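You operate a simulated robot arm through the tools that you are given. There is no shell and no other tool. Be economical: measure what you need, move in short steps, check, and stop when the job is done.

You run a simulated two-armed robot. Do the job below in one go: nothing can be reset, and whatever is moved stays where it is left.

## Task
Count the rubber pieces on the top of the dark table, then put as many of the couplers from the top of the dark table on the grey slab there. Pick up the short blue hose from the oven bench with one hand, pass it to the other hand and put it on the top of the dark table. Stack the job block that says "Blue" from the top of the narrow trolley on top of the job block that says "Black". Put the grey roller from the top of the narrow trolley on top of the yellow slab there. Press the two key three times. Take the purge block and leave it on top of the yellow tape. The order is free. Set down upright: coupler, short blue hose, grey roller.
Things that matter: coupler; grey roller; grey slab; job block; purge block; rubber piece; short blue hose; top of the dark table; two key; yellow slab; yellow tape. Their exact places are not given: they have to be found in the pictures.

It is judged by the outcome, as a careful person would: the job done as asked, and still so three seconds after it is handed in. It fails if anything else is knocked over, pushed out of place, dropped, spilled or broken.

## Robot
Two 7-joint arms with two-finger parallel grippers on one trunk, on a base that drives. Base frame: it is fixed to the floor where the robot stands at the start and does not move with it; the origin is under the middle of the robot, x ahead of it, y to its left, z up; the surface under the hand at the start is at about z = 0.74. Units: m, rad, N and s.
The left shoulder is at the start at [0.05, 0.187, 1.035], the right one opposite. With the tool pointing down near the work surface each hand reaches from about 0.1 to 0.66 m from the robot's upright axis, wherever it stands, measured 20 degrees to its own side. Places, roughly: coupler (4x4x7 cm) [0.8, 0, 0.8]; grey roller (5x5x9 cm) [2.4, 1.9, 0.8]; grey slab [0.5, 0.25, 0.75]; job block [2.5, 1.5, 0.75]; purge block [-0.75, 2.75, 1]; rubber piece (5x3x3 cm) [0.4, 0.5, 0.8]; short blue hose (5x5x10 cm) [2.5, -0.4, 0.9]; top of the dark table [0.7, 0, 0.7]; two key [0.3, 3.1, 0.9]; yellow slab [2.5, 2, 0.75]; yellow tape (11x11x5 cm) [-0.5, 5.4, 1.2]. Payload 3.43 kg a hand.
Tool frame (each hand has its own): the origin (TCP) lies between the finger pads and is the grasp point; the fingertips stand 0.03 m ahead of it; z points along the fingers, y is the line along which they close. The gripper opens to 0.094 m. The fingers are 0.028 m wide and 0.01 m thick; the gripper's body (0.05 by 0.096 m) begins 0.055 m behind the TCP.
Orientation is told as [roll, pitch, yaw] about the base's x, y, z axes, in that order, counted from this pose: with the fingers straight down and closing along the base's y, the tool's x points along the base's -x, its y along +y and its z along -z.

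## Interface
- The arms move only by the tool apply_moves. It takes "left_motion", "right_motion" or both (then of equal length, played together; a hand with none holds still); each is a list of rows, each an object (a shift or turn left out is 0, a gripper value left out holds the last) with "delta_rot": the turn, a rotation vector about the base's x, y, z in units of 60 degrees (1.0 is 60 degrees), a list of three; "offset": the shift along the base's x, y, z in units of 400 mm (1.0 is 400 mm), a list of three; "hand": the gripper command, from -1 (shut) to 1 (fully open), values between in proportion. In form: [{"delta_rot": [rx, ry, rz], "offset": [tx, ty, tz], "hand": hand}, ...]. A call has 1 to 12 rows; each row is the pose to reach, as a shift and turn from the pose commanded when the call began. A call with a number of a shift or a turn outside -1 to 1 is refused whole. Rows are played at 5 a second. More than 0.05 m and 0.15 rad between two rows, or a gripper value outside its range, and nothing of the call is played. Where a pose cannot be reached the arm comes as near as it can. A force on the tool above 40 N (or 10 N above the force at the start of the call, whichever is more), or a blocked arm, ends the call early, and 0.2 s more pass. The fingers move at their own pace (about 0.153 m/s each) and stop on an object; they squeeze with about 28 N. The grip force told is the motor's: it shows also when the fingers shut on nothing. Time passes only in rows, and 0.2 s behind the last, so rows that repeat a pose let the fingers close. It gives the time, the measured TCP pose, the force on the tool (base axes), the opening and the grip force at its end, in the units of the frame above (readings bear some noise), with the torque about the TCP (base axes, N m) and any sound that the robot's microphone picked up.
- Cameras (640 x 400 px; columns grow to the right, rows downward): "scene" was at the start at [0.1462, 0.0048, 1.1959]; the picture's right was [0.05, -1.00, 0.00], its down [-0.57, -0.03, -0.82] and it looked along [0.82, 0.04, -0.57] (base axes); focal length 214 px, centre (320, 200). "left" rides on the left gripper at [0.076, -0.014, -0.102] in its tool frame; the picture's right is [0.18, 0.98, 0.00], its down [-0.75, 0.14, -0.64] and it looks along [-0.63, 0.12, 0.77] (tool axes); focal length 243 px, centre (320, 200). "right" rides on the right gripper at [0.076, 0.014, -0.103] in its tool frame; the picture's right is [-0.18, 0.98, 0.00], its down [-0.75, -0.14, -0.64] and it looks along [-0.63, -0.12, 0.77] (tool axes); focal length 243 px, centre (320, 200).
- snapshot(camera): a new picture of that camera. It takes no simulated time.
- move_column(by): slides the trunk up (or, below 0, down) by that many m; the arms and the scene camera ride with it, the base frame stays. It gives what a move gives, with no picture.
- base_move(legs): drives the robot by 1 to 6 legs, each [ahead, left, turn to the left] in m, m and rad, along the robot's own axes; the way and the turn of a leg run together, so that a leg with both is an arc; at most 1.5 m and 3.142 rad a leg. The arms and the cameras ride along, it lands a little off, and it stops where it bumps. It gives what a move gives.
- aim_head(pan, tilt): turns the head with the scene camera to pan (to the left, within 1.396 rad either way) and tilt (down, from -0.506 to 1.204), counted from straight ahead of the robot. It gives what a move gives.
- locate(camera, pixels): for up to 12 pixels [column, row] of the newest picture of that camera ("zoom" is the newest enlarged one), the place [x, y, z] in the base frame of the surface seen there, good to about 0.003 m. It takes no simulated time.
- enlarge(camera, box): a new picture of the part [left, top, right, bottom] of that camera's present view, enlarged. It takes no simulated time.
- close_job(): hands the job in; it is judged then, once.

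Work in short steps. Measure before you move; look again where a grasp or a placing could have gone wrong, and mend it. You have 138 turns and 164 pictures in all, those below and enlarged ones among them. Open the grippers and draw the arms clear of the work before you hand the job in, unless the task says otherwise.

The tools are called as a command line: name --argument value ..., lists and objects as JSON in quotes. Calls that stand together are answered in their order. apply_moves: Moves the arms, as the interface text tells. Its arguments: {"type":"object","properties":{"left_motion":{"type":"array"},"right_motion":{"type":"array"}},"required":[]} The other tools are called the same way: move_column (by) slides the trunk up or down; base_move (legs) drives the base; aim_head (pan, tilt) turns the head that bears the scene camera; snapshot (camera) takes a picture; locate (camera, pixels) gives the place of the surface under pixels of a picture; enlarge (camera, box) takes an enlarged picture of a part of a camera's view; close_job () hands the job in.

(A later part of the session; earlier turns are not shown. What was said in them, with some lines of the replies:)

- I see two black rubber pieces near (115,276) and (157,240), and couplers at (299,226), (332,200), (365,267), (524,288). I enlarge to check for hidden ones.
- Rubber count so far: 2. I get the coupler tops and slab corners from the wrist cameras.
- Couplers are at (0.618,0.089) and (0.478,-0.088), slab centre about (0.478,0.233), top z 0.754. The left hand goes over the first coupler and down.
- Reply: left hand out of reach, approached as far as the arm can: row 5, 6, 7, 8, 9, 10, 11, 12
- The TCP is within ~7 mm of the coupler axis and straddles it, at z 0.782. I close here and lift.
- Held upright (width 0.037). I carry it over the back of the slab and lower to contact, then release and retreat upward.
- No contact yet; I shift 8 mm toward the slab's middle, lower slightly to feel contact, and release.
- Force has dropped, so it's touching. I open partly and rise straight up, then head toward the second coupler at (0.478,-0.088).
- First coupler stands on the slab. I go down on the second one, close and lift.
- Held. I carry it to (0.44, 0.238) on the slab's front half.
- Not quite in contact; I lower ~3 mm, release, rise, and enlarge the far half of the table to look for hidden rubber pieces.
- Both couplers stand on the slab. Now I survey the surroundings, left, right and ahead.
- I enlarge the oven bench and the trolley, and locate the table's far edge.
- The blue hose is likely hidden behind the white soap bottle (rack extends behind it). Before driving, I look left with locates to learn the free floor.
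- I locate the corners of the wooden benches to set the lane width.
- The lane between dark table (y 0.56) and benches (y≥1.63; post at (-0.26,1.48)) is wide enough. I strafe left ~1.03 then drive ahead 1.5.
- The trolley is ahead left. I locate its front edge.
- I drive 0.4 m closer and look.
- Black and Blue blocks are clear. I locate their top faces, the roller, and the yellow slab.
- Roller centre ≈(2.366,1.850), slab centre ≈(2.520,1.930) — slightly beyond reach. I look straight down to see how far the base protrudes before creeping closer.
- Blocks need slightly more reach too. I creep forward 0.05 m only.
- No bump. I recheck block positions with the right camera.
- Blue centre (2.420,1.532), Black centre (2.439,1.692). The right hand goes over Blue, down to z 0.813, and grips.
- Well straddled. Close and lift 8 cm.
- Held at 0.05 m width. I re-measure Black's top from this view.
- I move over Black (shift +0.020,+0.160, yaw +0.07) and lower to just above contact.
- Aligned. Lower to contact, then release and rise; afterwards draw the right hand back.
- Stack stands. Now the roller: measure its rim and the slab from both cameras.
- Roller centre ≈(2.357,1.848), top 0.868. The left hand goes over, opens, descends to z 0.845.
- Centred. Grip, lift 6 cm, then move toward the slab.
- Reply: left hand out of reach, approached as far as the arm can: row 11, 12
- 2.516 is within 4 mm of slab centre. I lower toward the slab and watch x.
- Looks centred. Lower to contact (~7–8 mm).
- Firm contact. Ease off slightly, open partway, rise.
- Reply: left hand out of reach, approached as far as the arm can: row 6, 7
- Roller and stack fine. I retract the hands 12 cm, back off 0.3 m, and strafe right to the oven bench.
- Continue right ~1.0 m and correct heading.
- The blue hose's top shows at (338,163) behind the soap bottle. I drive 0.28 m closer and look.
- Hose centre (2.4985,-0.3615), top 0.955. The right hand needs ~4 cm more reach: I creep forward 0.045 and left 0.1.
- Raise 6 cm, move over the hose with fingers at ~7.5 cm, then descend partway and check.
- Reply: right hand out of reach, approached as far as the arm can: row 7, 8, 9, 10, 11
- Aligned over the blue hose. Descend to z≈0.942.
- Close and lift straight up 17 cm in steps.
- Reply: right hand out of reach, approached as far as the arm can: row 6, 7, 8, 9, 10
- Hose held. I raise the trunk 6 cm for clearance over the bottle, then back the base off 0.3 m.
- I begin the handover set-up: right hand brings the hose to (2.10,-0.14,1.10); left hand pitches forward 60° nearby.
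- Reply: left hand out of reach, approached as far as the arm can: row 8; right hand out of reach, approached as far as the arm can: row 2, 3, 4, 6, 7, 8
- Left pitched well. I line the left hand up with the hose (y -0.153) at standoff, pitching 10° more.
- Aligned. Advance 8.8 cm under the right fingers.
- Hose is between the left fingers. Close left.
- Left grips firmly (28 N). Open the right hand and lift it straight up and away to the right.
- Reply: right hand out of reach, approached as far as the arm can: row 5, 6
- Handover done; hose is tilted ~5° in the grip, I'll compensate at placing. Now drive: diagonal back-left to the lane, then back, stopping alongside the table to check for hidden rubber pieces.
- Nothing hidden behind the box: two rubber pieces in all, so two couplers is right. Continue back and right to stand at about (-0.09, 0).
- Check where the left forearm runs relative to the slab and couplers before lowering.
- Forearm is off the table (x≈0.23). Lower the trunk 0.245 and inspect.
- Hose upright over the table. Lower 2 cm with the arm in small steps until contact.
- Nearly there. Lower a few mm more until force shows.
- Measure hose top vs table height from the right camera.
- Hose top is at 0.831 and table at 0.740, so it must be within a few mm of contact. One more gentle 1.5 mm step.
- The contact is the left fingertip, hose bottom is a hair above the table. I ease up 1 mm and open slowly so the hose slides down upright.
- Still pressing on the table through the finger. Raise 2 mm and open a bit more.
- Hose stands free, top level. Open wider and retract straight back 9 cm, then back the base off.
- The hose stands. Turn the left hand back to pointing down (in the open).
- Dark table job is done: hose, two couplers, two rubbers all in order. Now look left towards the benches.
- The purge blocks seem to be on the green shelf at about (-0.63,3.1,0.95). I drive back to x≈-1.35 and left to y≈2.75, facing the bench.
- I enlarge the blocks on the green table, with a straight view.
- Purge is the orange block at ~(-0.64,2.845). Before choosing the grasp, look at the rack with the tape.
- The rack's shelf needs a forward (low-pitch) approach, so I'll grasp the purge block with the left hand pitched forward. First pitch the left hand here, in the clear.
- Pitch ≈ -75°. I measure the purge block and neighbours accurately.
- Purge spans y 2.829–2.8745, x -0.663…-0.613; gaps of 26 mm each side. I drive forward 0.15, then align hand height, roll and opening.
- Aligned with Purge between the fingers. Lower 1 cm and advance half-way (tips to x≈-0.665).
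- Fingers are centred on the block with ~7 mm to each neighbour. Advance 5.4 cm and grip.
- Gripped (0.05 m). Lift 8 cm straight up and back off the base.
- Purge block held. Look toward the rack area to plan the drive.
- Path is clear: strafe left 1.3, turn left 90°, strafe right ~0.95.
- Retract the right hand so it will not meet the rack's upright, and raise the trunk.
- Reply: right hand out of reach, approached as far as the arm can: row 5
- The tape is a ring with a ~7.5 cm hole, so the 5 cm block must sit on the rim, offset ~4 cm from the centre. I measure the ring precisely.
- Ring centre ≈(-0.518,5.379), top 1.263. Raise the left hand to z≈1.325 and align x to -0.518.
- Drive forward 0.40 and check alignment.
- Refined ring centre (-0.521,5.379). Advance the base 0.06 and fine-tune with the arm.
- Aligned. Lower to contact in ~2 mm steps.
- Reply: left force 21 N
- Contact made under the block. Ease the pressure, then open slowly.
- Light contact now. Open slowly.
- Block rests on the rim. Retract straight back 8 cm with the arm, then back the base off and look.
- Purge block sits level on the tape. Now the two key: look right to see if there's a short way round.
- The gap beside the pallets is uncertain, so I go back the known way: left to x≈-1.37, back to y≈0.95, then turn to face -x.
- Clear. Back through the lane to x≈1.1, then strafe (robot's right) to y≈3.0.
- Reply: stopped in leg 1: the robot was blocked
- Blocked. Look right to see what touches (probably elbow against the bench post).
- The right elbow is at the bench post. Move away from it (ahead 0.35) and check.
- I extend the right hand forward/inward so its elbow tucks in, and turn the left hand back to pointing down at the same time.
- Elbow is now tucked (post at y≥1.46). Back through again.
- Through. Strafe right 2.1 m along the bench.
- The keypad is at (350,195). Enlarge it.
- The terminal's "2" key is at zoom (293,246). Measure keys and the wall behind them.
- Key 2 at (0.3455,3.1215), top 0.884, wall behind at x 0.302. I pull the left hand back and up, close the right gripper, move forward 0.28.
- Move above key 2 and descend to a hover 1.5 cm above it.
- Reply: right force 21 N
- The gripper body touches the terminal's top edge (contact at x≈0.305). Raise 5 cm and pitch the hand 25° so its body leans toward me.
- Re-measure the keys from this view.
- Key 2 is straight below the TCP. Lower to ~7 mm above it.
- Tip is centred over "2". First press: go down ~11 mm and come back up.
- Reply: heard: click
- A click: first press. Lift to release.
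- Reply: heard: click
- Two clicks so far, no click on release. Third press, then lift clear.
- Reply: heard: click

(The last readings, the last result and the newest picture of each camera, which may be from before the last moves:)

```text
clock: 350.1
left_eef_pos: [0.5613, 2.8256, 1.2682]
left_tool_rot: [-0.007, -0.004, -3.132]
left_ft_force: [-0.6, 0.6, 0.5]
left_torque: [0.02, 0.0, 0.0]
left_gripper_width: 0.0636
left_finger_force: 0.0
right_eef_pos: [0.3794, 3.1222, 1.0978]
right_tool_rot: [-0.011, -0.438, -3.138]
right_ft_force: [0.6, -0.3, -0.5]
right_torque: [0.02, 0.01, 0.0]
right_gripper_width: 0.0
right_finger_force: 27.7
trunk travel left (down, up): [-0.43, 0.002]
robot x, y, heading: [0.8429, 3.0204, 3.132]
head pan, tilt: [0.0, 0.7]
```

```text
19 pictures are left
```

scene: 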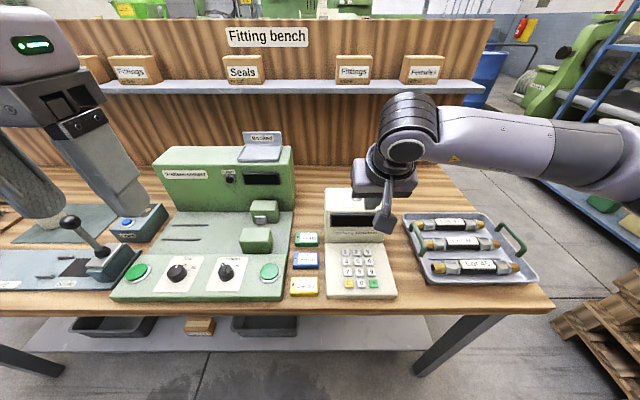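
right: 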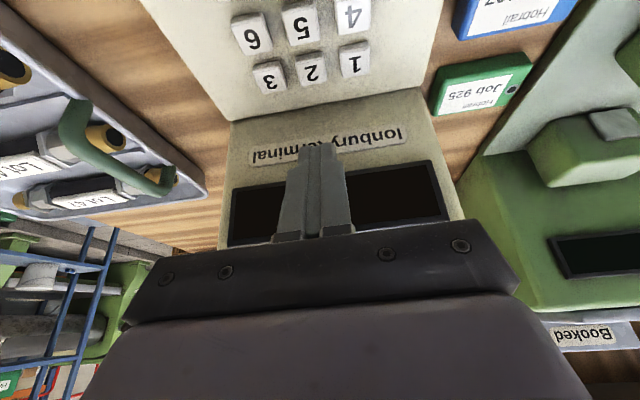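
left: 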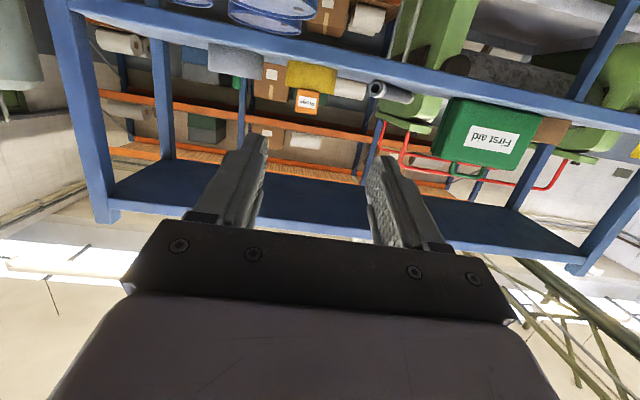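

Three clicks heard. Back off, open grippers, and take a last look toward the dark table and bench shelf.

base_move --legs '[[-0.35, 0, 0]]'

apply_moves --left_motion '[{"hand": 1}, {"hand": 1}, {"hand": 1}]' --right_motion '[{"hand": 1}, {"hand": 1}, {"hand": 1}]'

aim_head --pan 1.39 --tilt 0.35

snapshot --camera "scene"

aim_head --pan 0.7 --tilt 0.35

snapshot --camera "scene"

```text
clock: 352.4
left_eef_pos: [0.9142, 2.8237, 1.2686]
left_tool_rot: [-0.006, -0.002, -3.13]
left_ft_force: [0.5, -0.2, 0.0]
left_torque: [0.01, -0.01, 0.0]
left_gripper_width: 0.0635
left_finger_force: 0.0
right_eef_pos: [0.7303, 3.1208, 1.0999]
right_tool_rot: [-0.01, -0.438, -3.137]
right_ft_force: [-0.3, -0.2, -0.8]
right_torque: [0.0, -0.01, 0.0]
right_gripper_width: 0.0
right_finger_force: 28.4
trunk travel left (down, up): [-0.43, 0.002]
robot x, y, heading: [1.1939, 3.0202, 3.137]
head pan, tilt: [0.0, 0.7]
```

```text
clock: 353.1
left_eef_pos: [0.913, 2.8224, 1.269]
left_tool_rot: [-0.006, -0.001, -3.131]
left_ft_force: [0.4, -0.2, -0.8]
left_torque: [-0.01, -0.01, 0.06]
left_gripper_width: 0.0939
left_finger_force: 0.0
right_eef_pos: [0.73, 3.1218, 1.0984]
right_tool_rot: [-0.01, -0.438, -3.137]
right_ft_force: [0.6, 0.2, 0.0]
right_torque: [0.02, -0.02, 0.0]
right_gripper_width: 0.0938
right_finger_force: 0.0
trunk travel left (down, up): [-0.43, 0.002]
robot x, y, heading: [1.1961, 3.0181, 3.146]
head pan, tilt: [0.0, 0.7]
```

```text
clock: 354.7
left_eef_pos: [0.9148, 2.8232, 1.269]
left_tool_rot: [-0.007, -0.002, -3.131]
left_ft_force: [0.0, 0.5, 0.9]
left_torque: [0.0, 0.01, 0.0]
left_gripper_width: 0.0939
left_finger_force: 0.0
right_eef_pos: [0.7291, 3.1213, 1.0992]
right_tool_rot: [-0.01, -0.439, -3.137]
right_ft_force: [0.3, -0.6, 0.1]
right_torque: [0.01, 0.0, 0.01]
right_gripper_width: 0.0939
right_finger_force: 0.1
trunk travel left (down, up): [-0.43, 0.002]
robot x, y, heading: [1.1951, 3.0165, 3.144]
head pan, tilt: [1.389, 0.351]
```

```text
18 pictures are left
```

scene: 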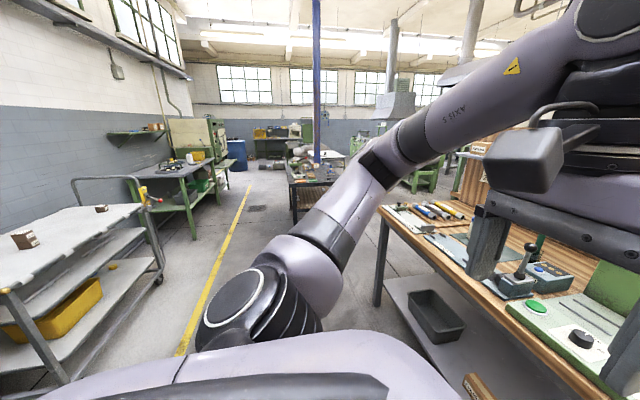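

```text
clock: 355.7
left_eef_pos: [0.9154, 2.8238, 1.268]
left_tool_rot: [-0.008, -0.002, -3.131]
left_ft_force: [0.4, 0.5, -0.1]
left_torque: [0.0, 0.0, 0.0]
left_gripper_width: 0.094
left_finger_force: 0.1
right_eef_pos: [0.7298, 3.1212, 1.0991]
right_tool_rot: [-0.01, -0.439, -3.136]
right_ft_force: [0.4, -0.3, -1.0]
right_torque: [0.0, 0.0, 0.0]
right_gripper_width: 0.0941
right_finger_force: 0.0
trunk travel left (down, up): [-0.43, 0.002]
robot x, y, heading: [1.1931, 3.0186, 3.141]
head pan, tilt: [0.7, 0.351]
```

```text
17 pictures are left
```

scene: 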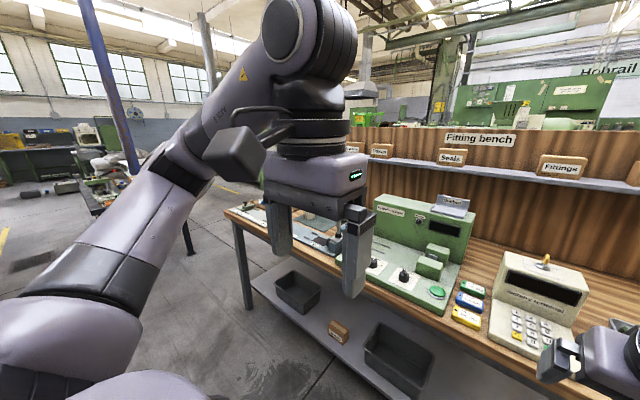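

The Job stack still stands on the trolley, and nothing in view is out of place. The grippers are open and clear of the work, so I hand the job in.

close_job

```text
The job is handed in.
```

I did every part of the job and handed it in; the only incident was my right elbow catching the shelf post over the tape bench while I was driving, and nothing looked moved when I checked.

- **Couplers:** I counted two rubber pieces on the dark table, so two couplers stand upright on the grey slab.
- **Short blue hose:** I took it from the oven bench with the right hand and passed it to the left. It stands upright on the dark table.
- **Job blocks:** Blue is stacked on Black on the narrow trolley.
- **Grey roller:** it stands upright on the yellow slab.
- **Two key:** I pressed it three times, with one click each time. On the first approach the gripper briefly pressed on top of the terminal (about 20 N), but the terminal stayed where it was.
- **Purge block:** it rests level on the rim of the yellow tape, off-centre because the tape's hole is wider than the block.
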